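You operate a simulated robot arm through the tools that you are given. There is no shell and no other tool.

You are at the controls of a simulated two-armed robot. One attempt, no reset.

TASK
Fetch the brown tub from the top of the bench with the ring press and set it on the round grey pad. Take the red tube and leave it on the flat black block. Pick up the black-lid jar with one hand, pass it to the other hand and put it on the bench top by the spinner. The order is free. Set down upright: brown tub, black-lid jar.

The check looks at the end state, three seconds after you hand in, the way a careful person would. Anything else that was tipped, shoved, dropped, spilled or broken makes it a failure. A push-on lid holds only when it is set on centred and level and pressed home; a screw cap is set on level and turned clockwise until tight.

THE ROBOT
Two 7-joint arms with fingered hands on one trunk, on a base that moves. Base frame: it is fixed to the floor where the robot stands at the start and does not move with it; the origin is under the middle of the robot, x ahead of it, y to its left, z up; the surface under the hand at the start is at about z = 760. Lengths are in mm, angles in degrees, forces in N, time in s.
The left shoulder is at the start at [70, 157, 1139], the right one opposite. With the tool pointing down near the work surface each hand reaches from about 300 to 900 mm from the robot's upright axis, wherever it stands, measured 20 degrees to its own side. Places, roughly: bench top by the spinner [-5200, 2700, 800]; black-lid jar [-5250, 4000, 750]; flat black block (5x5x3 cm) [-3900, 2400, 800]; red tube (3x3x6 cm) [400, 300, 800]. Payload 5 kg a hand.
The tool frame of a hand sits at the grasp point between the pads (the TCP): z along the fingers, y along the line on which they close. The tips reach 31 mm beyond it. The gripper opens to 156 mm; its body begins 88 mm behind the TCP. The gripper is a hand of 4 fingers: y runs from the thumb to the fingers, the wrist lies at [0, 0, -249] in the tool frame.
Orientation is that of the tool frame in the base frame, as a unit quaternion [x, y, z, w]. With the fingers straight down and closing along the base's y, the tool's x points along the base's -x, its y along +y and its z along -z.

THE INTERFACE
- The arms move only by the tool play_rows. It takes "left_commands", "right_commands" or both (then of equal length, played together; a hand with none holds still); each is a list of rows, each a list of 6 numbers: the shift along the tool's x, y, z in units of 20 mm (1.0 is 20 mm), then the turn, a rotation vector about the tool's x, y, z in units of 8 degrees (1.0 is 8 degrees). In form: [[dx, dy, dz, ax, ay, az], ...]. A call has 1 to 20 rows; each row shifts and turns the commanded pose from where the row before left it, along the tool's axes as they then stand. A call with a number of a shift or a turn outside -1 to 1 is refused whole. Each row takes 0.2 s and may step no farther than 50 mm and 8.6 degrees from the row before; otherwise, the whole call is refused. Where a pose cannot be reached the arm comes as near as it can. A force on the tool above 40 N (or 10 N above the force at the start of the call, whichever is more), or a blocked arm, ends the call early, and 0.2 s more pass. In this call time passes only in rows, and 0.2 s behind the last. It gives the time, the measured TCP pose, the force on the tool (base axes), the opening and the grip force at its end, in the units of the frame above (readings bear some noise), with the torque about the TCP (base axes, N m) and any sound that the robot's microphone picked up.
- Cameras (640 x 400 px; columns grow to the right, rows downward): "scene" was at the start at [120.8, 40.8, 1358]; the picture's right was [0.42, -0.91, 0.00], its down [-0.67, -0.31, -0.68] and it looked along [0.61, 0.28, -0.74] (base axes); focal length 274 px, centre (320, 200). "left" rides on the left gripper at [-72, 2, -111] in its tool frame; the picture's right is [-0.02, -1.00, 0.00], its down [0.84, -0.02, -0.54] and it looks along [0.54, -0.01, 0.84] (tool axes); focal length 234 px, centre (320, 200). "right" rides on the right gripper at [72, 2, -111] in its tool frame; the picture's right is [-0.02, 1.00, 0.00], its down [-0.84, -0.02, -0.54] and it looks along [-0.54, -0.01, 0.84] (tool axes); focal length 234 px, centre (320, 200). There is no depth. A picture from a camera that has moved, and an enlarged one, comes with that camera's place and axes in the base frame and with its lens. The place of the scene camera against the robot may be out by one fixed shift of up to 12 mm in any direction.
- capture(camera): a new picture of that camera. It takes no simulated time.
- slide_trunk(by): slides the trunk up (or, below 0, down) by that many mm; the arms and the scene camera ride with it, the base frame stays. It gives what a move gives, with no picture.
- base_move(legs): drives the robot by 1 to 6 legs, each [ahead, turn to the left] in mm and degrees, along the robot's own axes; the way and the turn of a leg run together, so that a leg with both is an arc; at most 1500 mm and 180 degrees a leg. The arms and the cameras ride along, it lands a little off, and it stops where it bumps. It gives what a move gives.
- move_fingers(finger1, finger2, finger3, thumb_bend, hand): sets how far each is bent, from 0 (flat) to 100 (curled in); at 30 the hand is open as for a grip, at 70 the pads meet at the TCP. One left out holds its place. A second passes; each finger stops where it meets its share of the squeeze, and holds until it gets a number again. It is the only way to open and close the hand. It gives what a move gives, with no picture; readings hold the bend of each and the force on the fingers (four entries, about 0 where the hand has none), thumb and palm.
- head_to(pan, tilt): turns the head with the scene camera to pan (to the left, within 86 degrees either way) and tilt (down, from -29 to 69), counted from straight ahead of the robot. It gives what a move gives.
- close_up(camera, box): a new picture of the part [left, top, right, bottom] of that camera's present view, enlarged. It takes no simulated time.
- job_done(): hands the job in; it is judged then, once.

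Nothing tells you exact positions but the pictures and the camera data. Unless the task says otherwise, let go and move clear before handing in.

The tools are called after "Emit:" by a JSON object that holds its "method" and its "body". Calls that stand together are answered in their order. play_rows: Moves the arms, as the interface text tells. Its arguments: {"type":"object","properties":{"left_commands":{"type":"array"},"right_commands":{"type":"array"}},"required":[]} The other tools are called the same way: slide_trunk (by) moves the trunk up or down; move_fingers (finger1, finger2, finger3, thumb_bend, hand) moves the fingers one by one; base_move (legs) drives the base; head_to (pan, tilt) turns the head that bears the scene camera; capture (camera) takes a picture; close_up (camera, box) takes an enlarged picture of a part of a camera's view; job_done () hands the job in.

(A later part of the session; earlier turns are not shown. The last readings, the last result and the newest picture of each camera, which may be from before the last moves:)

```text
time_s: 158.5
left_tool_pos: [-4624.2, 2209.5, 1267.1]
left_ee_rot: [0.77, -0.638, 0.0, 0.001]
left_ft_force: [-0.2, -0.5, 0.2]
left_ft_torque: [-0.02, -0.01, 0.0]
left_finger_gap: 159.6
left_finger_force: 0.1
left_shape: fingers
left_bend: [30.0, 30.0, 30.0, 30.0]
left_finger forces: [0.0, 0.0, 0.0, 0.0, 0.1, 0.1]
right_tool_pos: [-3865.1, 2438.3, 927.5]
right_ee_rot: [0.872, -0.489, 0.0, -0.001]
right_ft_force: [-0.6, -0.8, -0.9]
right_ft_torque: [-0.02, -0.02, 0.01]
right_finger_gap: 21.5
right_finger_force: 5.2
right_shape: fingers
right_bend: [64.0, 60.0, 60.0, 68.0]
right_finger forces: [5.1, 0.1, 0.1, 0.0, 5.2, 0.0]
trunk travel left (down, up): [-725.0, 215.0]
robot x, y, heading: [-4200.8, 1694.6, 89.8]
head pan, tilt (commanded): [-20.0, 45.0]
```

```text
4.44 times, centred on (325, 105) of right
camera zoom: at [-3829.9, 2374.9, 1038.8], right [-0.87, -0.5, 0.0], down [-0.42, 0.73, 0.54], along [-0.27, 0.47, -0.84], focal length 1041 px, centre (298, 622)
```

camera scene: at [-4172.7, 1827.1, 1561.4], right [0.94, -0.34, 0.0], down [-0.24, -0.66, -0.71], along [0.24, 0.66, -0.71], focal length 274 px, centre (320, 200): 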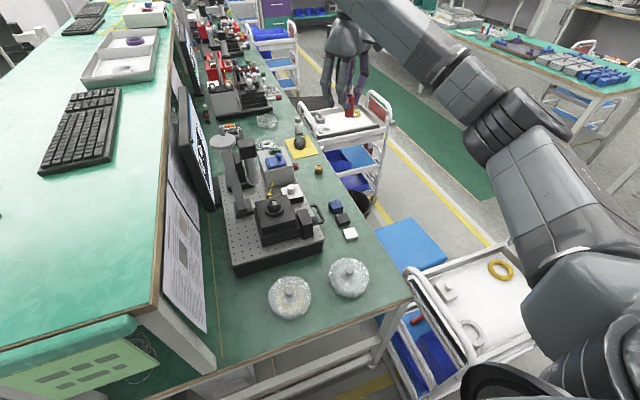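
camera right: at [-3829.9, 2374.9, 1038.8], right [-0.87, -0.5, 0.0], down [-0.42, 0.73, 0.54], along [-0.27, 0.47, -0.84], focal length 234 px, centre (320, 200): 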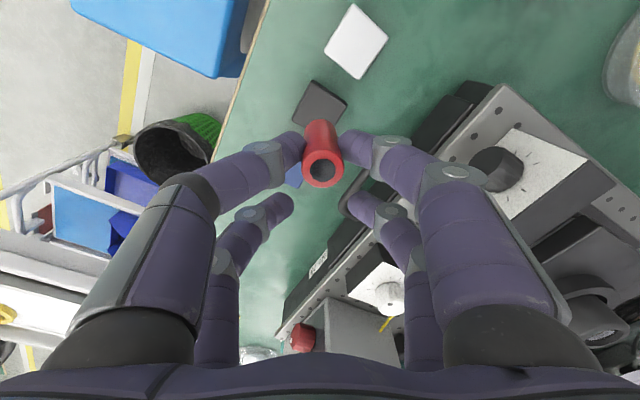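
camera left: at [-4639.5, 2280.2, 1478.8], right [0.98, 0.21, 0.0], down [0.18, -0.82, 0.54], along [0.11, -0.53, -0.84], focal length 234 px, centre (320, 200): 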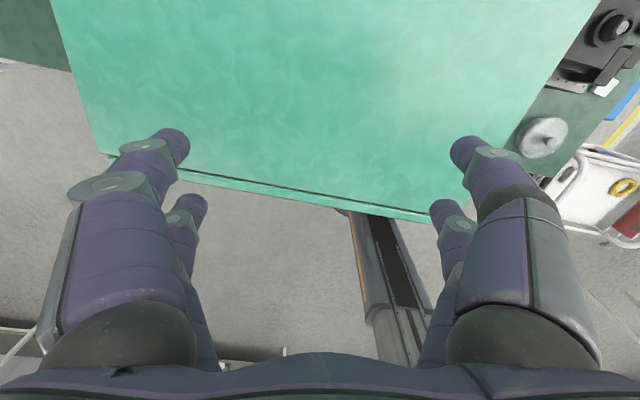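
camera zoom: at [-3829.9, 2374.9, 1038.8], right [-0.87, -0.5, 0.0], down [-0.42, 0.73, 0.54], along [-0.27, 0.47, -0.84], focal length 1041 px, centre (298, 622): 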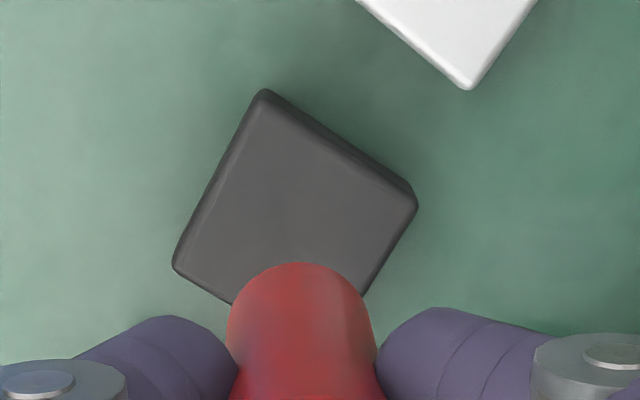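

The tube is within 3 mm of the block's centre. I'll trim and lower to just above the block.

Emit:
{"method": "play_rows", "body": {"right_commands": [[-0.12, -0.08, 0.8, 0, 0, 0], [0, 0, 0.9, 0, 0, 0], [0, 0, 0.9, 0, 0, 0], [0, 0, 0.6, 0, 0, 0]]}}

Emit:
{"method": "capture", "body": {"camera": "right"}}

Emit:
{"method": "close_up", "body": {"camera": "scene", "box": [300, 160, 400, 260]}}

```text
time_s: 159.5
left_tool_pos: [-4624.0, 2210.0, 1266.3]
left_ee_rot: [0.771, -0.637, 0.0, 0.0]
left_ft_force: [-0.1, 0.0, 0.1]
left_ft_torque: [-0.03, -0.01, 0.0]
left_finger_gap: 159.8
left_finger_force: 0.0
left_shape: fingers
left_bend: [30.0, 30.0, 30.0, 30.0]
left_finger forces: [0.0, 0.0, 0.0, 0.0, 0.0, 0.1]
right_tool_pos: [-3866.7, 2443.0, 864.2]
right_ee_rot: [0.872, -0.489, 0.001, -0.001]
right_ft_force: [-0.3, -0.6, 0.4]
right_ft_torque: [0.0, 0.01, -0.01]
right_finger_gap: 21.6
right_finger_force: 5.4
right_shape: fingers
right_bend: [64.0, 60.0, 60.0, 68.0]
right_finger forces: [5.1, 0.1, 0.1, 0.0, 5.1, 0.0]
trunk travel left (down, up): [-725.0, 215.0]
robot x, y, heading: [-4197.6, 1693.6, 89.8]
head pan, tilt (commanded): [-20.0, 45.0]
```

```text
taken
camera right: at [-3830.2, 2379.0, 975.5], right [-0.87, -0.5, 0.0], down [-0.42, 0.73, 0.54], along [-0.27, 0.47, -0.84], focal length 234 px, centre (320, 200)
```

right: 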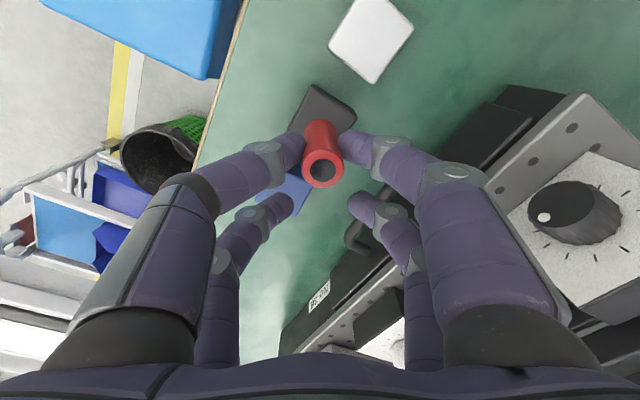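

```text
4.00 times, centred on (350, 210) of scene
camera zoom: at [-4172.7, 1827.6, 1561.3], right [0.94, -0.34, 0.0], down [-0.24, -0.66, -0.71], along [0.24, 0.66, -0.71], focal length 1096 px, centre (200, 160)
```

zoom: 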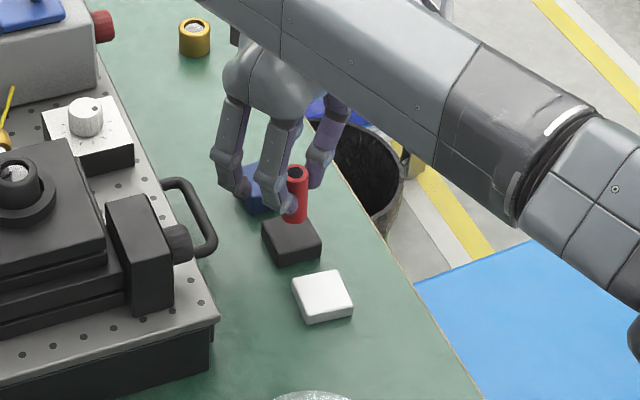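

The tube is about a centimetre above the block. I'll zoom both cameras to judge the landing spot.

Emit:
{"method": "close_up", "body": {"camera": "scene", "box": [330, 185, 370, 220]}}

Emit:
{"method": "close_up", "body": {"camera": "right", "box": [270, 70, 380, 160]}}

```text
11.43 times, centred on (350, 202) of scene
camera zoom: at [-4172.7, 1827.6, 1561.3], right [0.94, -0.34, 0.0], down [-0.24, -0.66, -0.71], along [0.24, 0.66, -0.71], focal length 3132 px, centre (-23, 171)
```

zoom: 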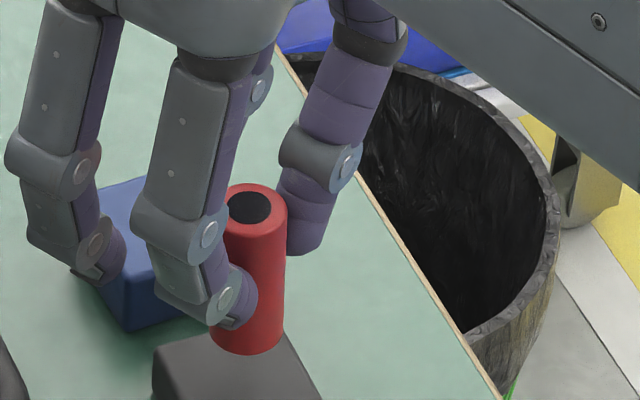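

```text
4.44 times, centred on (325, 115) of right
camera zoom: at [-3830.2, 2379.0, 975.5], right [-0.87, -0.5, 0.0], down [-0.42, 0.73, 0.54], along [-0.27, 0.47, -0.84], focal length 1041 px, centre (298, 578)
```

zoom: 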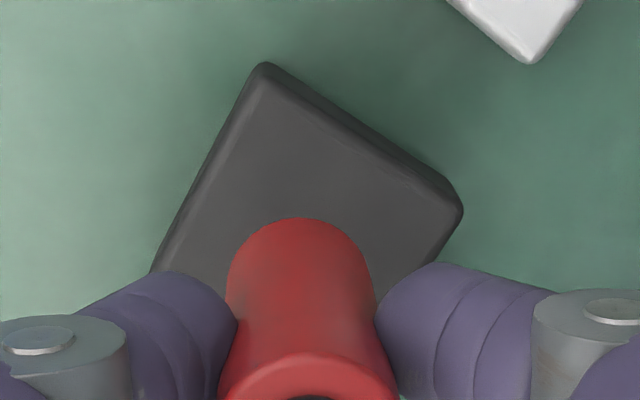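

Tube and block are centred to within ~3 mm. I'll lower in small steps until contact.

Emit:
{"method": "play_rows", "body": {"right_commands": [[0.1, 0, 0.2, 0, 0, 0], [0, 0, 0.15, 0, 0, 0]]}}

Emit:
{"method": "close_up", "body": {"camera": "scene", "box": [330, 190, 370, 225]}}

```text
time_s: 160.1
left_tool_pos: [-4624.6, 2210.0, 1265.9]
left_ee_rot: [0.77, -0.638, 0.0, -0.001]
left_ft_force: [0.1, -0.7, -0.9]
left_ft_torque: [0.01, 0.01, 0.0]
left_finger_gap: 159.6
left_finger_force: 0.0
left_shape: fingers
left_bend: [30.0, 30.0, 30.0, 30.0]
left_finger forces: [0.1, 0.1, 0.0, 0.0, 0.0, 0.0]
right_tool_pos: [-3865.3, 2440.9, 857.7]
right_ee_rot: [0.872, -0.489, 0.001, -0.002]
right_ft_force: [-0.2, -0.1, -0.1]
right_ft_torque: [0.0, 0.01, 0.03]
right_finger_gap: 21.5
right_finger_force: 4.8
right_shape: fingers
right_bend: [64.0, 60.0, 60.0, 68.0]
right_finger forces: [5.1, 0.0, 0.0, 0.0, 5.1, 0.0]
trunk travel left (down, up): [-725.0, 215.0]
robot x, y, heading: [-4202.8, 1694.9, 89.9]
head pan, tilt (commanded): [-20.0, 45.0]
```

```text
11.43 times, centred on (350, 208) of scene
camera zoom: at [-4172.8, 1827.5, 1561.3], right [0.94, -0.34, 0.0], down [-0.24, -0.66, -0.71], along [0.24, 0.66, -0.71], focal length 3132 px, centre (-23, 114)
```

zoom: 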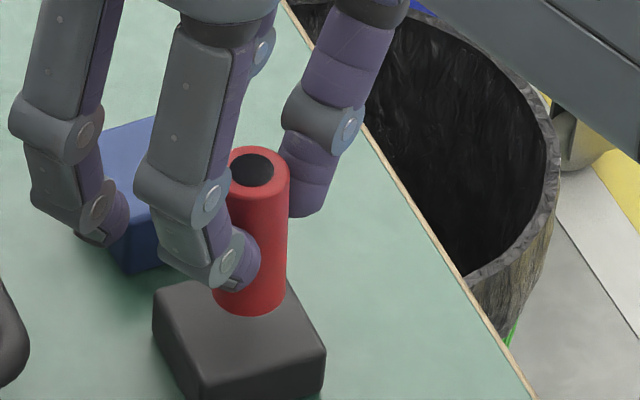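

Nearly there; the tube will land within ~4 mm of the block's centre. A few more millimetres.

Emit:
{"method": "play_rows", "body": {"right_commands": [[0.12, 0.05, 0.12, 0, 0, 0], [0, 0, 0.08, 0, 0, 0]]}}

Emit:
{"method": "close_up", "body": {"camera": "scene", "box": [330, 190, 370, 225]}}

```text
time_s: 160.7
left_tool_pos: [-4625.5, 2209.7, 1267.1]
left_ee_rot: [0.77, -0.638, 0.0, -0.001]
left_ft_force: [-0.4, 0.7, 0.3]
left_ft_torque: [0.01, -0.02, 0.0]
left_finger_gap: 159.8
left_finger_force: 0.1
left_shape: fingers
left_bend: [30.0, 30.0, 30.0, 30.0]
left_finger forces: [0.0, 0.0, 0.0, 0.1, 0.1, 0.1]
right_tool_pos: [-3865.1, 2438.2, 852.5]
right_ee_rot: [0.872, -0.489, 0.0, 0.0]
right_ft_force: [-0.5, -0.8, 0.0]
right_ft_torque: [0.0, -0.04, -0.02]
right_finger_gap: 21.4
right_finger_force: 5.1
right_shape: fingers
right_bend: [64.0, 60.0, 60.0, 68.0]
right_finger forces: [5.1, 0.0, 0.0, 0.0, 5.0, 0.1]
trunk travel left (down, up): [-725.0, 215.0]
robot x, y, heading: [-4199.2, 1692.8, 90.1]
head pan, tilt (commanded): [-20.0, 45.0]
```

```text
11.43 times, centred on (350, 208) of scene
camera zoom: at [-4172.8, 1827.4, 1561.3], right [0.94, -0.34, 0.0], down [-0.24, -0.66, -0.71], along [0.24, 0.66, -0.71], focal length 3132 px, centre (-23, 114)
```

zoom: 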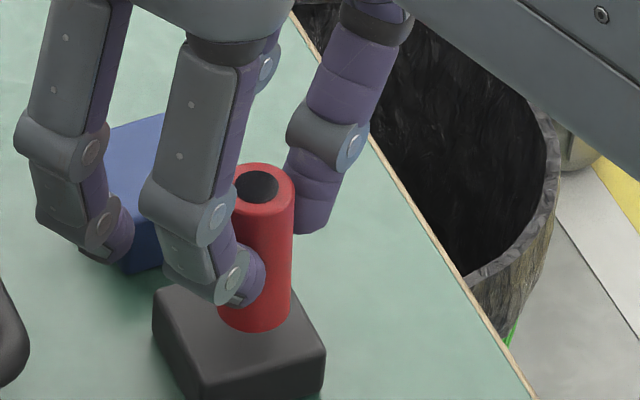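

Still no contact force. Lowering by 2 mm steps.

Emit:
{"method": "play_rows", "body": {"right_commands": [[0.05, 0.06, 0.1, 0, 0, 0]]}}

Emit:
{"method": "play_rows", "body": {"right_commands": [[0, 0, 0.08, 0, 0, 0]]}}

Emit:
{"method": "close_up", "body": {"camera": "scene", "box": [330, 190, 370, 225]}}

```text
time_s: 161.1
left_tool_pos: [-4623.4, 2209.6, 1267.5]
left_ee_rot: [0.771, -0.637, 0.0, 0.001]
left_ft_force: [0.4, 0.7, -0.3]
left_ft_torque: [0.02, 0.03, 0.0]
left_finger_gap: 159.7
left_finger_force: 0.1
left_shape: fingers
left_bend: [30.0, 30.0, 30.0, 30.0]
left_finger forces: [0.0, 0.1, 0.0, 0.0, 0.0, 0.0]
right_tool_pos: [-3863.8, 2435.7, 850.7]
right_ee_rot: [0.872, -0.489, 0.0, 0.0]
right_ft_force: [0.2, 0.2, 0.0]
right_ft_torque: [0.02, -0.02, -0.02]
right_finger_gap: 21.9
right_finger_force: 5.0
right_shape: fingers
right_bend: [64.0, 60.0, 60.0, 68.0]
right_finger forces: [5.0, 0.0, 0.0, 0.0, 5.1, 0.0]
trunk travel left (down, up): [-725.0, 215.0]
robot x, y, heading: [-4196.5, 1693.8, 90.0]
head pan, tilt (commanded): [-20.0, 45.0]
```

```text
time_s: 161.5
left_tool_pos: [-4624.9, 2209.7, 1267.1]
left_ee_rot: [0.77, -0.638, 0.0, 0.0]
left_ft_force: [0.4, 0.6, -0.8]
left_ft_torque: [-0.06, 0.04, -0.06]
left_finger_gap: 159.6
left_finger_force: 0.0
left_shape: fingers
left_bend: [30.0, 30.0, 30.0, 30.0]
left_finger forces: [0.0, 0.0, 0.0, 0.1, 0.0, 0.0]
right_tool_pos: [-3864.5, 2435.7, 849.4]
right_ee_rot: [0.872, -0.489, 0.0, 0.001]
right_ft_force: [-0.1, 0.0, -1.7]
right_ft_torque: [0.04, 0.0, -0.05]
right_finger_gap: 21.6
right_finger_force: 5.5
right_shape: fingers
right_bend: [64.0, 60.0, 60.0, 68.0]
right_finger forces: [5.1, 0.0, 0.0, 0.0, 5.1, 0.1]
trunk travel left (down, up): [-725.0, 215.0]
robot x, y, heading: [-4200.6, 1692.4, 89.9]
head pan, tilt (commanded): [-20.0, 45.0]
```

```text
11.43 times, centred on (350, 208) of scene
camera zoom: at [-4172.8, 1827.3, 1561.4], right [0.94, -0.34, 0.0], down [-0.24, -0.66, -0.71], along [0.24, 0.66, -0.71], focal length 3132 px, centre (-23, 114)
```

zoom: 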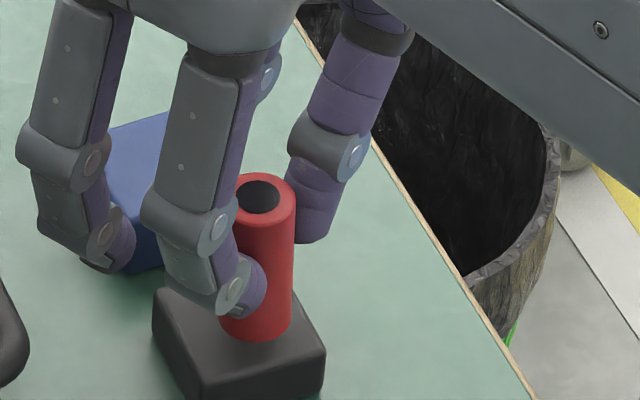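

Not touching yet. Continue stepping down.

Emit:
{"method": "play_rows", "body": {"right_commands": [[0, 0, 0.1, 0, 0, 0]]}}

Emit:
{"method": "play_rows", "body": {"right_commands": [[0, 0, 0.1, 0, 0, 0]]}}

Emit:
{"method": "close_up", "body": {"camera": "scene", "box": [330, 190, 370, 225]}}

```text
time_s: 161.9
left_tool_pos: [-4625.0, 2209.0, 1266.5]
left_ee_rot: [0.77, -0.638, 0.0, 0.0]
left_ft_force: [-0.6, 0.6, -0.2]
left_ft_torque: [-0.01, -0.02, 0.03]
left_finger_gap: 159.7
left_finger_force: 0.1
left_shape: fingers
left_bend: [30.0, 30.0, 30.0, 30.0]
left_finger forces: [0.0, 0.0, 0.0, 0.0, 0.0, 0.0]
right_tool_pos: [-3864.7, 2436.4, 847.1]
right_ee_rot: [0.872, -0.489, 0.0, 0.0]
right_ft_force: [-0.1, 0.3, -0.8]
right_ft_torque: [0.02, -0.03, 0.02]
right_finger_gap: 21.4
right_finger_force: 4.9
right_shape: fingers
right_bend: [64.0, 60.0, 60.0, 68.0]
right_finger forces: [5.1, 0.0, 0.0, 0.1, 5.1, 0.1]
trunk travel left (down, up): [-725.0, 215.0]
robot x, y, heading: [-4199.7, 1693.8, 89.8]
head pan, tilt (commanded): [-20.0, 45.0]
```

```text
time_s: 162.3
left_tool_pos: [-4624.0, 2210.5, 1266.7]
left_ee_rot: [0.77, -0.638, 0.0, 0.0]
left_ft_force: [0.1, -0.2, -0.9]
left_ft_torque: [-0.02, -0.01, 0.0]
left_finger_gap: 159.7
left_finger_force: 0.0
left_shape: fingers
left_bend: [30.0, 30.0, 30.0, 30.0]
left_finger forces: [0.1, 0.0, 0.0, 0.0, 0.0, 0.0]
right_tool_pos: [-3865.3, 2436.2, 846.5]
right_ee_rot: [0.872, -0.489, 0.0, 0.0]
right_ft_force: [-0.8, -0.2, -1.0]
right_ft_torque: [-0.03, 0.01, -0.02]
right_finger_gap: 21.4
right_finger_force: 5.4
right_shape: fingers
right_bend: [64.0, 60.0, 60.0, 68.0]
right_finger forces: [5.1, 0.0, 0.0, 0.1, 5.1, 0.1]
trunk travel left (down, up): [-725.0, 215.0]
robot x, y, heading: [-4199.7, 1696.7, 89.8]
head pan, tilt (commanded): [-20.0, 45.0]
```

```text
11.43 times, centred on (350, 208) of scene
camera zoom: at [-4172.7, 1827.2, 1561.4], right [0.94, -0.34, 0.0], down [-0.24, -0.66, -0.71], along [0.24, 0.66, -0.71], focal length 3132 px, centre (-23, 114)
```

zoom: 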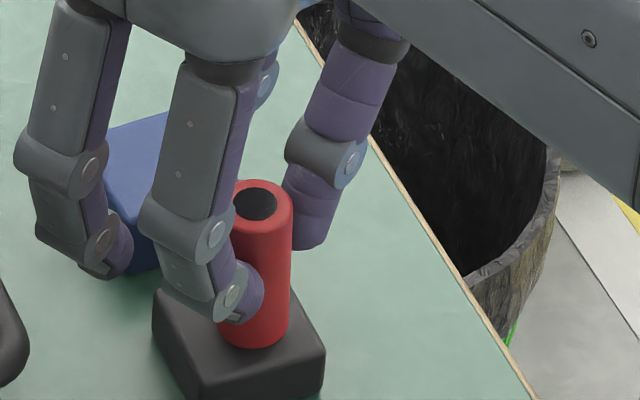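

Aligned within ~4 mm. Continue stepping down until a clear contact force shows.

Emit:
{"method": "play_rows", "body": {"right_commands": [[0, 0.1, 0.1, 0, 0, 0]]}}

Emit:
{"method": "play_rows", "body": {"right_commands": [[0, 0, 0.1, 0, 0, 0]]}}

Emit:
{"method": "close_up", "body": {"camera": "scene", "box": [330, 190, 370, 225]}}

```text
time_s: 162.7
left_tool_pos: [-4624.4, 2209.6, 1267.6]
left_ee_rot: [0.77, -0.638, 0.0, 0.0]
left_ft_force: [-0.5, 0.4, -0.2]
left_ft_torque: [-0.01, 0.02, 0.03]
left_finger_gap: 159.8
left_finger_force: 0.0
left_shape: fingers
left_bend: [30.0, 30.0, 30.0, 30.0]
left_finger forces: [0.0, 0.1, 0.1, 0.2, 0.0, 0.0]
right_tool_pos: [-3867.9, 2435.9, 843.9]
right_ee_rot: [0.872, -0.489, 0.0, 0.0]
right_ft_force: [0.8, 0.5, -0.2]
right_ft_torque: [0.01, 0.02, 0.0]
right_finger_gap: 21.6
right_finger_force: 5.0
right_shape: fingers
right_bend: [64.0, 60.0, 60.0, 68.0]
right_finger forces: [5.1, 0.0, 0.0, 0.0, 5.1, 0.0]
trunk travel left (down, up): [-725.0, 215.0]
robot x, y, heading: [-4202.7, 1695.2, 90.0]
head pan, tilt (commanded): [-20.0, 45.0]
```

```text
time_s: 163.1
left_tool_pos: [-4624.5, 2209.3, 1266.7]
left_ee_rot: [0.771, -0.637, 0.0, 0.001]
left_ft_force: [0.2, 0.5, 0.8]
left_ft_torque: [-0.03, -0.03, 0.0]
left_finger_gap: 159.9
left_finger_force: 0.1
left_shape: fingers
left_bend: [30.0, 30.0, 30.0, 30.0]
left_finger forces: [0.0, 0.0, 0.0, 0.0, 0.0, 0.0]
right_tool_pos: [-3866.2, 2436.2, 841.9]
right_ee_rot: [0.873, -0.489, 0.0, 0.0]
right_ft_force: [-0.2, -0.3, -0.4]
right_ft_torque: [-0.04, -0.02, 0.0]
right_finger_gap: 21.1
right_finger_force: 4.9
right_shape: fingers
right_bend: [64.0, 60.0, 60.0, 68.0]
right_finger forces: [5.3, 0.0, 0.1, 0.0, 5.2, 0.0]
trunk travel left (down, up): [-725.0, 215.0]
robot x, y, heading: [-4198.0, 1695.5, 89.6]
head pan, tilt (commanded): [-20.0, 45.0]
```

```text
11.43 times, centred on (350, 208) of scene
camera zoom: at [-4172.6, 1827.2, 1561.4], right [0.94, -0.34, 0.0], down [-0.24, -0.66, -0.71], along [0.24, 0.66, -0.71], focal length 3132 px, centre (-23, 114)
```

zoom: 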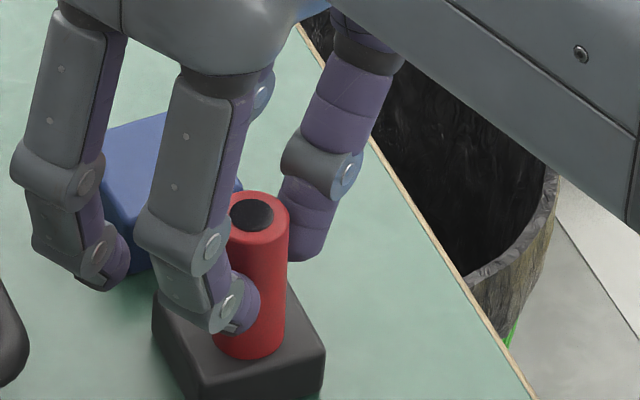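

The tube seems to have just touched (its top moved less than the fingers). One more small step to confirm.

Emit:
{"method": "play_rows", "body": {"right_commands": [[0, 0, 0.1, 0, 0, 0]]}}

Emit:
{"method": "close_up", "body": {"camera": "scene", "box": [330, 190, 370, 225]}}

Emit:
{"method": "close_up", "body": {"camera": "right", "box": [250, 70, 400, 210]}}

```text
time_s: 163.5
left_tool_pos: [-4624.4, 2210.3, 1268.6]
left_ee_rot: [0.771, -0.637, 0.0, 0.0]
left_ft_force: [-0.2, 0.1, 0.0]
left_ft_torque: [0.0, 0.0, -0.02]
left_finger_gap: 159.7
left_finger_force: 0.1
left_shape: fingers
left_bend: [30.0, 30.0, 30.0, 30.0]
left_finger forces: [0.1, 0.0, 0.1, 0.0, 0.1, 0.0]
right_tool_pos: [-3866.7, 2435.2, 840.6]
right_ee_rot: [0.872, -0.489, 0.0, -0.001]
right_ft_force: [1.0, -0.3, 1.0]
right_ft_torque: [0.0, -0.04, 0.01]
right_finger_gap: 21.3
right_finger_force: 5.8
right_shape: fingers
right_bend: [65.0, 60.0, 60.0, 68.0]
right_finger forces: [5.8, 0.0, 0.1, 0.0, 6.0, 0.1]
trunk travel left (down, up): [-725.0, 215.0]
robot x, y, heading: [-4200.4, 1696.4, 89.9]
head pan, tilt (commanded): [-20.0, 45.0]
```

```text
11.43 times, centred on (350, 208) of scene
camera zoom: at [-4172.9, 1826.7, 1561.5], right [0.94, -0.34, 0.0], down [-0.24, -0.66, -0.71], along [0.24, 0.66, -0.71], focal length 3132 px, centre (-23, 114)
```

zoom: 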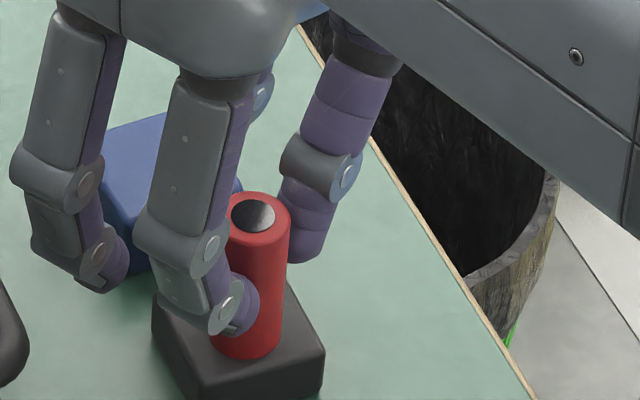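

```text
2.86 times, centred on (325, 140) of right
camera zoom: at [-3830.9, 2372.3, 952.0], right [-0.87, -0.5, 0.0], down [-0.42, 0.73, 0.55], along [-0.27, 0.47, -0.84], focal length 669 px, centre (306, 371)
```

zoom: 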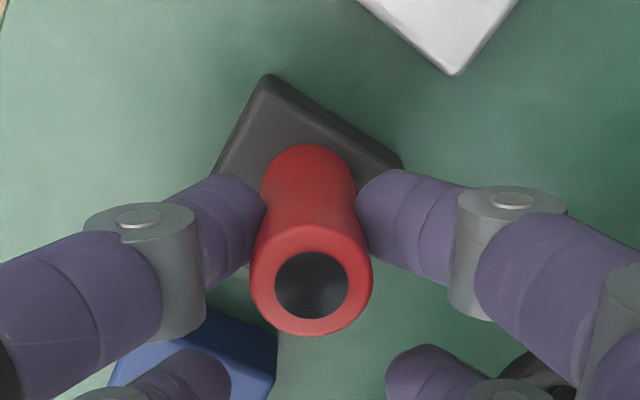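

The tube now rests on the block (contact force ≈2 N, tube sliding in the grip). I'll open the gripping pair gently.

Emit:
{"method": "move_fingers", "body": {"hand": "right", "finger1": 60, "thumb_bend": 60}}

Emit:
{"method": "close_up", "body": {"camera": "scene", "box": [330, 190, 370, 225]}}

Emit:
{"method": "move_fingers", "body": {"hand": "right", "finger1": 45, "thumb_bend": 45}}

Emit:
{"method": "close_up", "body": {"camera": "scene", "box": [320, 180, 380, 230]}}

```text
time_s: 164.5
left_tool_pos: [-4624.5, 2209.6, 1266.5]
left_ee_rot: [0.77, -0.638, 0.0, 0.0]
left_ft_force: [0.1, 0.3, 0.5]
left_ft_torque: [0.01, 0.01, 0.03]
left_finger_gap: 160.1
left_finger_force: 0.0
left_shape: fingers
left_bend: [30.0, 30.0, 30.0, 30.0]
left_finger forces: [0.0, 0.0, 0.0, 0.0, 0.0, 0.0]
right_tool_pos: [-3867.0, 2436.8, 841.6]
right_ee_rot: [0.872, -0.489, -0.001, 0.0]
right_ft_force: [0.2, -0.9, -0.2]
right_ft_torque: [-0.06, -0.03, 0.0]
right_finger_gap: 41.1
right_finger_force: 0.0
right_shape: fingers
right_bend: [60.0, 60.0, 60.0, 60.0]
right_finger forces: [0.0, 0.1, 0.0, 0.0, 0.0, 0.0]
trunk travel left (down, up): [-725.0, 215.0]
robot x, y, heading: [-4196.7, 1690.8, 90.1]
head pan, tilt (commanded): [-20.0, 45.0]
```

```text
11.43 times, centred on (350, 208) of scene
camera zoom: at [-4172.8, 1827.1, 1561.4], right [0.94, -0.34, 0.0], down [-0.24, -0.66, -0.71], along [0.24, 0.66, -0.71], focal length 3132 px, centre (-23, 114)
```

zoom: 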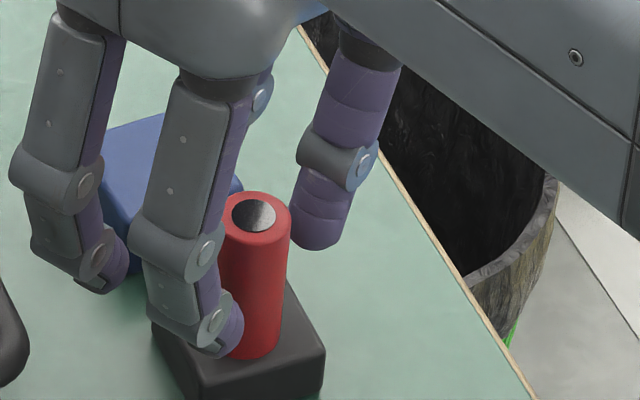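

```text
time_s: 165.5
left_tool_pos: [-4624.8, 2208.7, 1267.4]
left_ee_rot: [0.771, -0.637, 0.0, 0.0]
left_ft_force: [0.0, -0.5, 0.7]
left_ft_torque: [0.0, -0.01, -0.02]
left_finger_gap: 159.6
left_finger_force: 0.1
left_shape: fingers
left_bend: [30.0, 30.0, 30.0, 30.0]
left_finger forces: [0.0, 0.0, 0.0, 0.0, 0.0, 0.0]
right_tool_pos: [-3866.1, 2436.2, 840.8]
right_ee_rot: [0.872, -0.49, 0.0, -0.001]
right_ft_force: [-0.1, 0.0, 0.3]
right_ft_torque: [0.04, 0.03, 0.01]
right_finger_gap: 100.4
right_finger_force: 0.1
right_shape: fingers
right_bend: [45.0, 60.0, 60.0, 45.0]
right_finger forces: [0.0, 0.0, 0.1, 0.1, 0.0, 0.1]
trunk travel left (down, up): [-725.0, 215.0]
robot x, y, heading: [-4200.8, 1688.3, 90.1]
head pan, tilt (commanded): [-20.0, 45.0]
```

```text
8.00 times, centred on (350, 205) of scene
camera zoom: at [-4172.7, 1827.1, 1561.4], right [0.94, -0.34, 0.0], down [-0.24, -0.66, -0.71], along [0.24, 0.66, -0.71], focal length 2192 px, centre (80, 160)
```

zoom: 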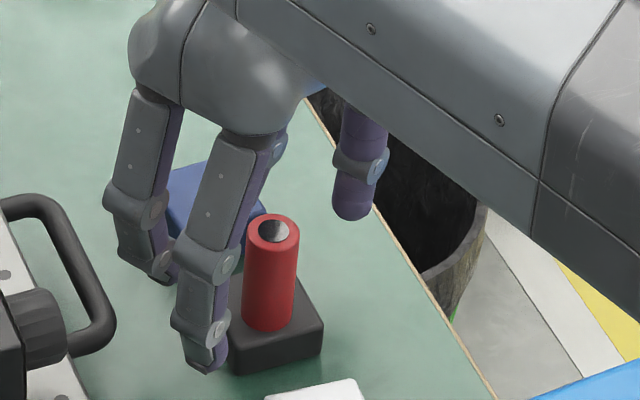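

The tube stands upright on the black block. I'll lift the hand straight up, clear of everything.

Emit:
{"method": "play_rows", "body": {"right_commands": [[0, 0, -0.5, 0, 0, 0], [0, 0, -1, 0, 0, 0], [0, 0, -1, 0, 0, 0], [0, 0, -1, 0, 0, 0], [0, 0, -1, 0, 0, 0], [0, 0, -1, 0, 0, 0], [0, 0, -1, 0, 0, 0], [0, 0, -1, 0, 0, 0], [0, 0, -1, 0, 0, 0], [0, 0, -1, 0, 0, 0], [0, 0, -1, 0, 0, 0], [0, 0, -1, 0, 0, 0], [0, 0, -1, 0, 0, 0], [0, 0, -1, 0, 0, 0], [0, 0, -1, 0, 0, 0], [0, 0, -1, 0, 0, 0], [0, 0, -1, 0, 0, 0], [0, 0, -1, 0, 0, 0]]}}

Emit:
{"method": "close_up", "body": {"camera": "scene", "box": [280, 150, 400, 260]}}

Emit:
{"method": "capture", "body": {"camera": "right"}}

```text
time_s: 169.3
left_tool_pos: [-4624.2, 2208.5, 1267.8]
left_ee_rot: [0.77, -0.638, 0.0, 0.0]
left_ft_force: [-0.1, 0.5, -0.3]
left_ft_torque: [-0.02, -0.03, 0.02]
left_finger_gap: 159.7
left_finger_force: 0.0
left_shape: fingers
left_bend: [30.0, 30.0, 30.0, 30.0]
left_finger forces: [0.0, 0.0, 0.0, 0.0, 0.0, 0.0]
right_tool_pos: [-3868.7, 2436.9, 1190.5]
right_ee_rot: [0.872, -0.49, 0.0, -0.001]
right_ft_force: [-0.5, -0.5, 0.2]
right_ft_torque: [0.02, 0.03, -0.02]
right_finger_gap: 100.1
right_finger_force: 0.1
right_shape: fingers
right_bend: [45.0, 60.0, 60.0, 45.0]
right_finger forces: [0.0, 0.1, 0.0, 0.0, 0.1, 0.0]
trunk travel left (down, up): [-725.0, 215.0]
robot x, y, heading: [-4197.4, 1693.7, 89.8]
head pan, tilt (commanded): [-20.0, 45.0]
```

```text
3.64 times, centred on (340, 205) of scene
camera zoom: at [-4173.0, 1826.6, 1561.4], right [0.94, -0.34, 0.0], down [-0.24, -0.66, -0.71], along [0.24, 0.66, -0.71], focal length 996 px, centre (247, 182)
```

zoom: 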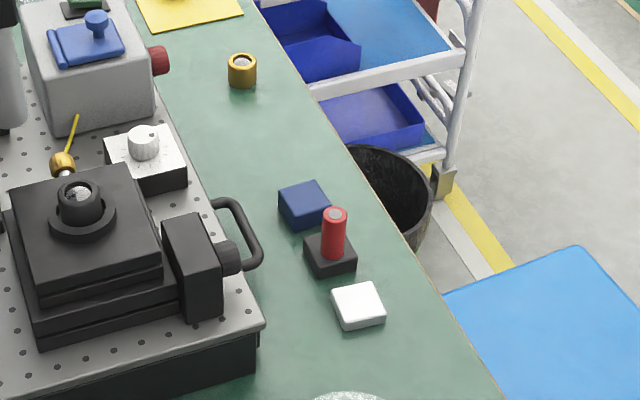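

```text
taken
camera right: at [-3832.5, 2371.8, 1301.3], right [-0.87, -0.5, 0.0], down [-0.42, 0.73, 0.54], along [-0.27, 0.47, -0.84], focal length 234 px, centre (320, 200)
```

right: 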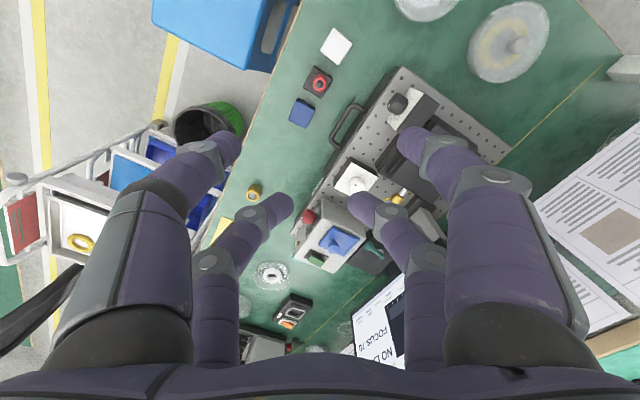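

The tube stands well on the black block. I'll retract the right hand, raise the trunk, back off from the bench, and look toward row 2 where the jar and spinner should be.

Emit:
{"method": "play_rows", "body": {"right_commands": [[0.6, 0.989, 0, 0, 0, 0], [0.6, 0.989, 0, 0, 0, 0], [0.6, 0.989, 0, 0, 0, 0], [0.6, 0.989, 0, 0, 0, 0], [0.6, 0.989, 0, 0, 0, 0], [0.6, 0.989, 0, 0, 0, 0], [0.6, 0.989, 0, 0, 0, 0], [0.6, 0.989, 0, 0, 0, 0], [0.6, 0.989, 0, 0, 0, 0], [0.6, 0.989, 0, 0, 0, 0], [0.6, 0.989, 0, 0, 0, 0], [0.6, 0.989, 0, 0, 0, 0], [0.6, 0.989, 0, 0, 0, 0]]}}

Emit:
{"method": "slide_trunk", "body": {"by": 200}}

Emit:
{"method": "move_fingers", "body": {"hand": "right", "finger1": 30, "finger2": 30, "finger3": 30, "thumb_bend": 30}}

Emit:
{"method": "head_to", "body": {"pan": 35, "tilt": 30}}

Emit:
{"method": "capture", "body": {"camera": "scene"}}

Emit:
{"method": "head_to", "body": {"pan": 10, "tilt": 25}}

Emit:
{"method": "capture", "body": {"camera": "scene"}}

```text
time_s: 172.1
left_tool_pos: [-4625.0, 2208.3, 1268.9]
left_ee_rot: [0.771, -0.637, 0.0, 0.0]
left_ft_force: [-0.4, 0.0, -0.6]
left_ft_torque: [0.02, -0.01, 0.0]
left_finger_gap: 159.7
left_finger_force: 0.0
left_shape: fingers
left_bend: [30.0, 30.0, 30.0, 30.0]
left_finger forces: [0.0, 0.0, 0.0, 0.1, 0.0, 0.0]
right_tool_pos: [-4002.7, 2168.9, 1186.7]
right_ee_rot: [0.872, -0.49, 0.0, 0.0]
right_ft_force: [0.9, 0.1, -0.1]
right_ft_torque: [0.05, 0.0, 0.0]
right_finger_gap: 100.3
right_finger_force: 0.0
right_shape: fingers
right_bend: [45.0, 60.0, 60.0, 45.0]
right_finger forces: [0.0, 0.0, 0.1, 0.0, 0.0, 0.0]
trunk travel left (down, up): [-725.0, 215.0]
robot x, y, heading: [-4198.8, 1693.5, 89.9]
head pan, tilt (commanded): [-20.0, 45.0]
```

```text
time_s: 174.2
left_tool_pos: [-4623.9, 2209.3, 1466.6]
left_ee_rot: [0.771, -0.637, -0.001, 0.0]
left_ft_force: [-0.5, -0.8, -0.2]
left_ft_torque: [-0.01, 0.0, 0.05]
left_finger_gap: 159.5
left_finger_force: 0.0
left_shape: fingers
left_bend: [30.0, 30.0, 30.0, 30.0]
left_finger forces: [0.1, 0.1, 0.1, 0.0, 0.0, 0.1]
right_tool_pos: [-4003.2, 2171.0, 1386.3]
right_ee_rot: [0.872, -0.489, 0.0, 0.0]
right_ft_force: [0.0, 0.3, -0.6]
right_ft_torque: [-0.01, -0.03, -0.04]
right_finger_gap: 100.5
right_finger_force: 0.1
right_shape: fingers
right_bend: [45.0, 60.0, 60.0, 45.0]
right_finger forces: [0.1, 0.0, 0.1, 0.0, 0.0, 0.0]
trunk travel left (down, up): [-925.0, 15.0]
robot x, y, heading: [-4196.8, 1690.6, 90.1]
head pan, tilt (commanded): [-20.0, 45.0]
```

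```text
time_s: 175.2
left_tool_pos: [-4624.7, 2208.7, 1467.9]
left_ee_rot: [0.77, -0.638, 0.001, 0.0]
left_ft_force: [0.4, 0.0, -0.3]
left_ft_torque: [0.02, -0.01, 0.0]
left_finger_gap: 159.9
left_finger_force: 0.0
left_shape: fingers
left_bend: [30.0, 30.0, 30.0, 30.0]
left_finger forces: [0.0, 0.0, 0.1, 0.0, 0.0, 0.0]
right_tool_pos: [-4002.7, 2169.0, 1386.4]
right_ee_rot: [0.872, -0.489, 0.0, 0.0]
right_ft_force: [-0.2, -0.7, -0.5]
right_ft_torque: [-0.07, 0.03, -0.01]
right_finger_gap: 159.7
right_finger_force: 0.0
right_shape: fingers
right_bend: [30.0, 30.0, 30.0, 30.0]
right_finger forces: [0.0, 0.0, 0.0, 0.0, 0.0, 0.0]
trunk travel left (down, up): [-925.0, 15.0]
robot x, y, heading: [-4199.4, 1694.3, 89.9]
head pan, tilt (commanded): [-20.0, 45.0]
```

```text
time_s: 176.5
left_tool_pos: [-4625.1, 2209.4, 1467.8]
left_ee_rot: [0.771, -0.637, 0.0, 0.0]
left_ft_force: [-0.4, 0.5, 0.4]
left_ft_torque: [0.05, 0.02, -0.01]
left_finger_gap: 159.7
left_finger_force: 0.0
left_shape: fingers
left_bend: [30.0, 30.0, 30.0, 30.0]
left_finger forces: [0.0, 0.0, 0.0, 0.1, 0.1, 0.0]
right_tool_pos: [-4002.5, 2170.2, 1386.4]
right_ee_rot: [0.872, -0.489, 0.0, 0.0]
right_ft_force: [0.1, 0.8, -0.3]
right_ft_torque: [-0.01, 0.0, -0.01]
right_finger_gap: 159.9
right_finger_force: 0.0
right_shape: fingers
right_bend: [30.0, 30.0, 30.0, 30.0]
right_finger forces: [0.0, 0.0, 0.0, 0.0, 0.0, 0.0]
trunk travel left (down, up): [-925.0, 15.0]
robot x, y, heading: [-4200.2, 1693.9, 89.8]
head pan, tilt (commanded): [35.0, 30.0]
```

```text
taken
camera scene: at [-4252.3, 1825.0, 1784.0], right [0.82, 0.57, 0.0], down [0.29, -0.41, -0.87], along [-0.49, 0.71, -0.5], focal length 274 px, centre (320, 200)
```

scene: 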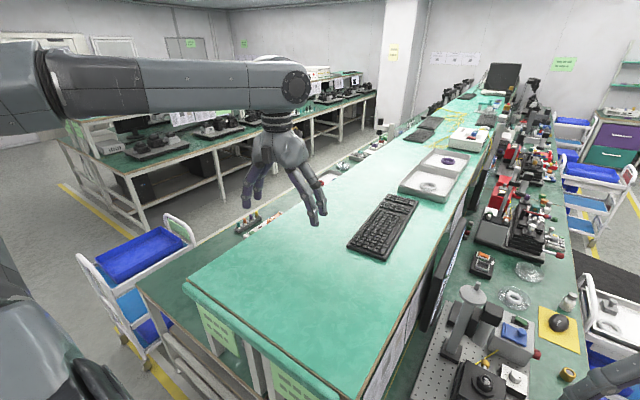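

```text
time_s: 177.4
left_tool_pos: [-4624.9, 2209.2, 1467.8]
left_ee_rot: [0.77, -0.638, 0.001, 0.001]
left_ft_force: [-0.5, 0.4, -0.6]
left_ft_torque: [0.02, 0.0, 0.01]
left_finger_gap: 159.8
left_finger_force: 0.0
left_shape: fingers
left_bend: [30.0, 30.0, 30.0, 30.0]
left_finger forces: [0.0, 0.0, 0.0, 0.0, 0.0, 0.1]
right_tool_pos: [-4002.1, 2169.5, 1386.9]
right_ee_rot: [0.872, -0.49, 0.001, 0.001]
right_ft_force: [0.4, 0.3, 0.5]
right_ft_torque: [-0.01, -0.01, 0.0]
right_finger_gap: 159.6
right_finger_force: 0.0
right_shape: fingers
right_bend: [30.0, 30.0, 30.0, 30.0]
right_finger forces: [0.0, 0.0, 0.0, 0.0, 0.1, 0.0]
trunk travel left (down, up): [-925.0, 15.0]
robot x, y, heading: [-4198.6, 1690.9, 90.0]
head pan, tilt (commanded): [10.0, 25.0]
```

```text
taken
camera scene: at [-4216.6, 1841.4, 1791.9], right [0.98, 0.17, 0.0], down [0.07, -0.42, -0.91], along [-0.16, 0.89, -0.42], focal length 274 px, centre (320, 200)
```

scene: 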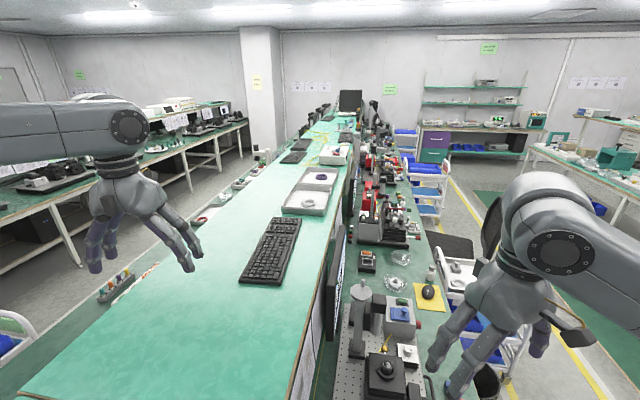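

Row 1 also has a left-facing worktop (x≈−5400…−5000) holding the spinner and jar; the aisle beyond it (x≈−5750…−7250) is wide. I'll back out and drive round into that aisle.

Emit:
{"method": "base_move", "body": {"legs": [[-700, 0], [0, 90], [1500, 0], [600, 0], [0, -90], [700, 0]]}}

Emit:
{"method": "head_to", "body": {"pan": -35, "tilt": 25}}

Emit:
{"method": "capture", "body": {"camera": "scene"}}

Emit:
{"method": "head_to", "body": {"pan": 0, "tilt": 25}}

Emit:
{"method": "capture", "body": {"camera": "scene"}}

```text
time_s: 202.5
left_tool_pos: [-6738.9, 2234.4, 1468.0]
left_ee_rot: [0.768, -0.64, 0.0, 0.0]
left_ft_force: [0.2, -0.2, -0.2]
left_ft_torque: [0.04, -0.01, -0.01]
left_finger_gap: 159.7
left_finger_force: 0.1
left_shape: fingers
left_bend: [30.0, 30.0, 30.0, 30.0]
left_finger forces: [0.1, 0.0, 0.0, 0.0, 0.0, 0.1]
right_tool_pos: [-6117.3, 2190.9, 1387.2]
right_ee_rot: [0.871, -0.491, -0.001, -0.001]
right_ft_force: [-0.7, -1.0, 0.9]
right_ft_torque: [0.02, -0.02, -0.01]
right_finger_gap: 159.4
right_finger_force: 0.0
right_shape: fingers
right_bend: [30.0, 30.0, 30.0, 30.0]
right_finger forces: [0.2, 0.0, 0.1, 0.0, 0.1, 0.0]
trunk travel left (down, up): [-925.0, 15.0]
robot x, y, heading: [-6316.7, 1718.9, 89.9]
head pan, tilt (commanded): [10.0, 25.0]
```

```text
time_s: 203.6
left_tool_pos: [-6738.4, 2235.4, 1468.5]
left_ee_rot: [0.769, -0.639, 0.0, 0.001]
left_ft_force: [0.2, -1.0, 0.0]
left_ft_torque: [0.03, -0.02, -0.02]
left_finger_gap: 159.9
left_finger_force: 0.0
left_shape: fingers
left_bend: [30.0, 30.0, 30.0, 30.0]
left_finger forces: [0.1, 0.1, 0.0, 0.1, 0.0, 0.0]
right_tool_pos: [-6118.4, 2192.2, 1385.4]
right_ee_rot: [0.871, -0.491, 0.0, 0.0]
right_ft_force: [-1.3, -0.7, 0.5]
right_ft_torque: [0.0, -0.02, 0.0]
right_finger_gap: 159.7
right_finger_force: 0.1
right_shape: fingers
right_bend: [30.0, 30.0, 30.0, 30.0]
right_finger forces: [0.1, 0.1, 0.0, 0.0, 0.0, 0.0]
trunk travel left (down, up): [-925.0, 15.0]
robot x, y, heading: [-6317.5, 1715.5, 89.5]
head pan, tilt (commanded): [-35.0, 25.0]
```

```text
taken
camera scene: at [-6263.9, 1849.7, 1792.0], right [0.82, -0.58, 0.0], down [-0.24, -0.34, -0.91], along [0.52, 0.74, -0.42], focal length 274 px, centre (320, 200)
```

scene: 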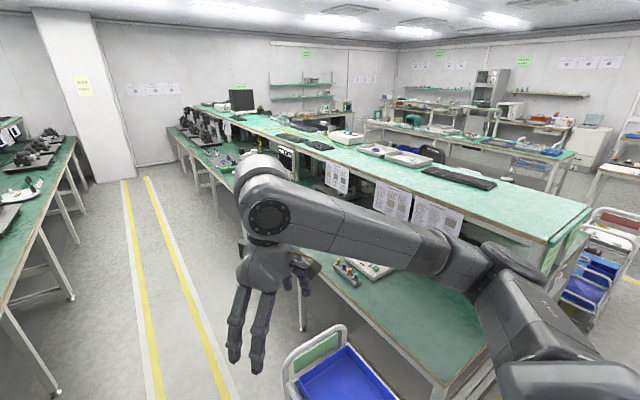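

```text
time_s: 204.6
left_tool_pos: [-6739.4, 2235.5, 1467.4]
left_ee_rot: [0.768, -0.64, -0.001, 0.0]
left_ft_force: [0.0, 0.2, -1.1]
left_ft_torque: [0.03, -0.01, -0.01]
left_finger_gap: 159.8
left_finger_force: 0.0
left_shape: fingers
left_bend: [30.0, 30.0, 30.0, 30.0]
left_finger forces: [0.1, 0.0, 0.0, 0.0, 0.0, 0.0]
right_tool_pos: [-6117.8, 2192.7, 1385.2]
right_ee_rot: [0.871, -0.491, 0.0, 0.0]
right_ft_force: [0.1, -0.6, -0.4]
right_ft_torque: [-0.02, -0.03, 0.02]
right_finger_gap: 159.7
right_finger_force: 0.1
right_shape: fingers
right_bend: [30.0, 30.0, 30.0, 30.0]
right_finger forces: [0.1, 0.0, 0.1, 0.0, 0.0, 0.0]
trunk travel left (down, up): [-925.0, 15.0]
robot x, y, heading: [-6315.9, 1720.0, 89.7]
head pan, tilt (commanded): [0.0, 25.0]
```

```text
taken
camera scene: at [-6316.3, 1867.0, 1791.9], right [1.0, -0.01, 0.0], down [0.0, -0.42, -0.91], along [0.01, 0.91, -0.42], focal length 274 px, centre (320, 200)
```

scene: 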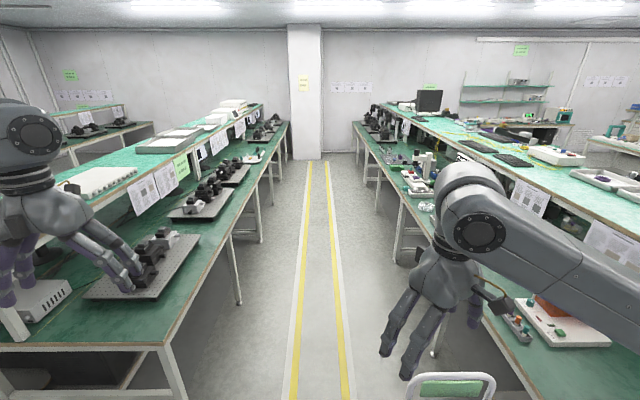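

The aisle is about 1.4 m wide (x≈−6950…−5545), and the cart is just ahead on the right. I'll look down at it to make sure that I can pass.

Emit:
{"method": "head_to", "body": {"pan": -40, "tilt": 55}}

Emit:
{"method": "capture", "body": {"camera": "scene"}}

Emit:
{"method": "capture", "body": {"camera": "right"}}

```text
time_s: 205.7
left_tool_pos: [-6738.5, 2234.8, 1468.0]
left_ee_rot: [0.769, -0.64, 0.0, 0.0]
left_ft_force: [0.2, 1.0, 0.0]
left_ft_torque: [0.0, 0.05, 0.03]
left_finger_gap: 159.5
left_finger_force: 0.1
left_shape: fingers
left_bend: [30.0, 30.0, 30.0, 30.0]
left_finger forces: [0.0, 0.0, 0.1, 0.0, 0.0, 0.0]
right_tool_pos: [-6117.8, 2193.2, 1386.6]
right_ee_rot: [0.871, -0.491, 0.0, 0.0]
right_ft_force: [0.5, 0.5, 0.3]
right_ft_torque: [0.02, 0.0, 0.0]
right_finger_gap: 159.4
right_finger_force: 0.0
right_shape: fingers
right_bend: [30.0, 30.0, 30.0, 30.0]
right_finger forces: [0.0, 0.0, 0.1, 0.0, 0.0, 0.0]
trunk travel left (down, up): [-925.0, 15.0]
robot x, y, heading: [-6316.3, 1717.2, 89.7]
head pan, tilt (commanded): [-40.0, 55.0]
```

```text
taken
camera scene: at [-6270.6, 1829.7, 1748.0], right [0.76, -0.65, 0.0], down [-0.53, -0.62, -0.57], along [0.37, 0.44, -0.82], focal length 274 px, centre (320, 200)
```

scene: 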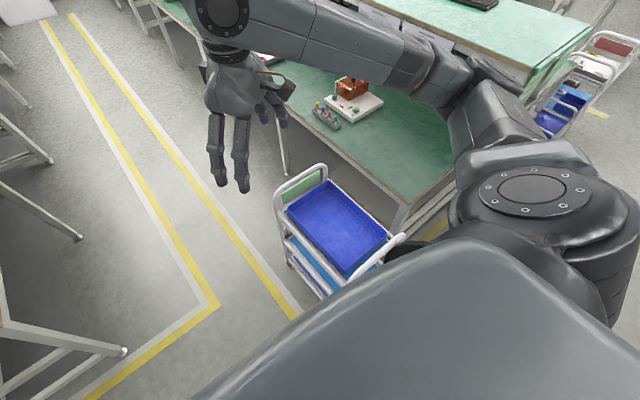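

```text
taken
camera right: at [-6082.4, 2128.9, 1497.3], right [-0.87, -0.5, 0.0], down [-0.42, 0.73, 0.54], along [-0.27, 0.47, -0.84], focal length 234 px, centre (320, 200)
```

right: 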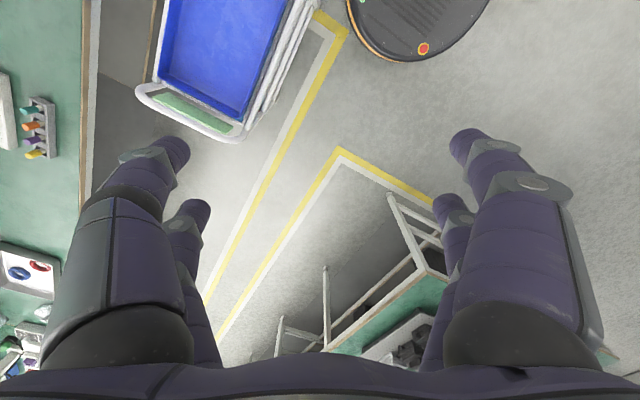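

The cart occupies x≈−6030…−5790, so I'll pass it with a sidestep to x≈−6485 and continue up the aisle to y≈3100.

Emit:
{"method": "base_move", "body": {"legs": [[0, 20], [500, 0], [0, -20], [900, 0]]}}

Emit:
{"method": "head_to", "body": {"pan": -60, "tilt": 35}}

Emit:
{"method": "capture", "body": {"camera": "scene"}}

Emit:
{"method": "head_to", "body": {"pan": -30, "tilt": 35}}

Emit:
{"method": "capture", "body": {"camera": "scene"}}

```text
time_s: 215.3
left_tool_pos: [-6866.0, 3648.6, 1468.1]
left_ee_rot: [0.755, -0.655, 0.0, 0.0]
left_ft_force: [0.0, -0.1, -0.2]
left_ft_torque: [0.04, 0.01, -0.02]
left_finger_gap: 159.6
left_finger_force: 0.1
left_shape: fingers
left_bend: [30.0, 30.0, 30.0, 30.0]
left_finger forces: [0.0, 0.1, 0.0, 0.1, 0.1, 0.1]
right_tool_pos: [-6248.4, 3579.9, 1388.2]
right_ee_rot: [0.861, -0.509, 0.001, 0.0]
right_ft_force: [-0.8, -0.3, -0.2]
right_ft_torque: [-0.02, -0.01, -0.01]
right_finger_gap: 159.5
right_finger_force: 0.0
right_shape: fingers
right_bend: [30.0, 30.0, 30.0, 30.0]
right_finger forces: [0.2, 0.1, 0.0, 0.1, 0.0, 0.1]
trunk travel left (down, up): [-925.0, 15.0]
robot x, y, heading: [-6467.1, 3112.8, 87.2]
head pan, tilt (commanded): [-40.0, 55.0]
```

```text
time_s: 216.1
left_tool_pos: [-6867.6, 3651.1, 1466.5]
left_ee_rot: [0.755, -0.655, 0.0, 0.0]
left_ft_force: [0.0, 0.6, -0.3]
left_ft_torque: [0.01, -0.01, 0.02]
left_finger_gap: 159.5
left_finger_force: 0.2
left_shape: fingers
left_bend: [30.0, 30.0, 30.0, 30.0]
left_finger forces: [0.0, 0.1, 0.0, 0.0, 0.0, 0.0]
right_tool_pos: [-6248.0, 3580.2, 1387.2]
right_ee_rot: [0.861, -0.508, 0.001, 0.0]
right_ft_force: [-0.1, 0.4, 0.1]
right_ft_torque: [-0.01, 0.0, -0.01]
right_finger_gap: 159.5
right_finger_force: 0.1
right_shape: fingers
right_bend: [30.0, 30.0, 30.0, 30.0]
right_finger forces: [0.1, 0.0, 0.1, 0.0, 0.0, 0.1]
trunk travel left (down, up): [-925.0, 15.0]
robot x, y, heading: [-6467.4, 3114.6, 87.2]
head pan, tilt (commanded): [-60.0, 35.0]
```

```text
taken
camera scene: at [-6387.2, 3212.4, 1776.1], right [0.46, -0.89, 0.0], down [-0.51, -0.26, -0.82], along [0.73, 0.37, -0.57], focal length 274 px, centre (320, 200)
```

scene: 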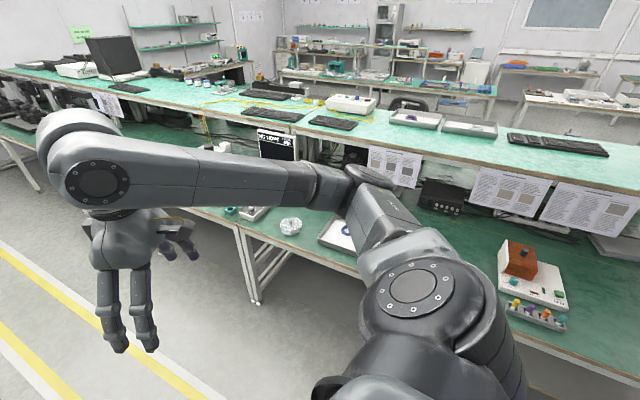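

```text
time_s: 217.1
left_tool_pos: [-6866.9, 3650.3, 1467.8]
left_ee_rot: [0.755, -0.656, 0.0, 0.001]
left_ft_force: [0.8, -0.1, 0.1]
left_ft_torque: [-0.03, 0.0, -0.03]
left_finger_gap: 159.8
left_finger_force: 0.0
left_shape: fingers
left_bend: [30.0, 30.0, 30.0, 30.0]
left_finger forces: [0.1, 0.1, 0.0, 0.1, 0.0, 0.1]
right_tool_pos: [-6249.5, 3581.9, 1386.8]
right_ee_rot: [0.861, -0.509, -0.001, 0.0]
right_ft_force: [-0.2, 0.0, 0.5]
right_ft_torque: [-0.01, 0.0, -0.01]
right_finger_gap: 159.5
right_finger_force: 0.0
right_shape: fingers
right_bend: [30.0, 30.0, 30.0, 30.0]
right_finger forces: [0.1, 0.0, 0.1, 0.0, 0.0, 0.0]
trunk travel left (down, up): [-925.0, 15.0]
robot x, y, heading: [-6468.1, 3112.6, 87.3]
head pan, tilt (commanded): [-30.0, 35.0]
```

```text
taken
camera scene: at [-6417.8, 3245.5, 1776.2], right [0.84, -0.54, 0.0], down [-0.31, -0.48, -0.82], along [0.44, 0.69, -0.57], focal length 274 px, centre (320, 200)
```

scene: 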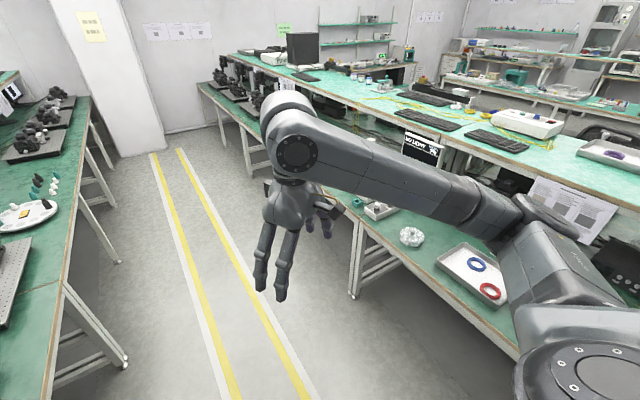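

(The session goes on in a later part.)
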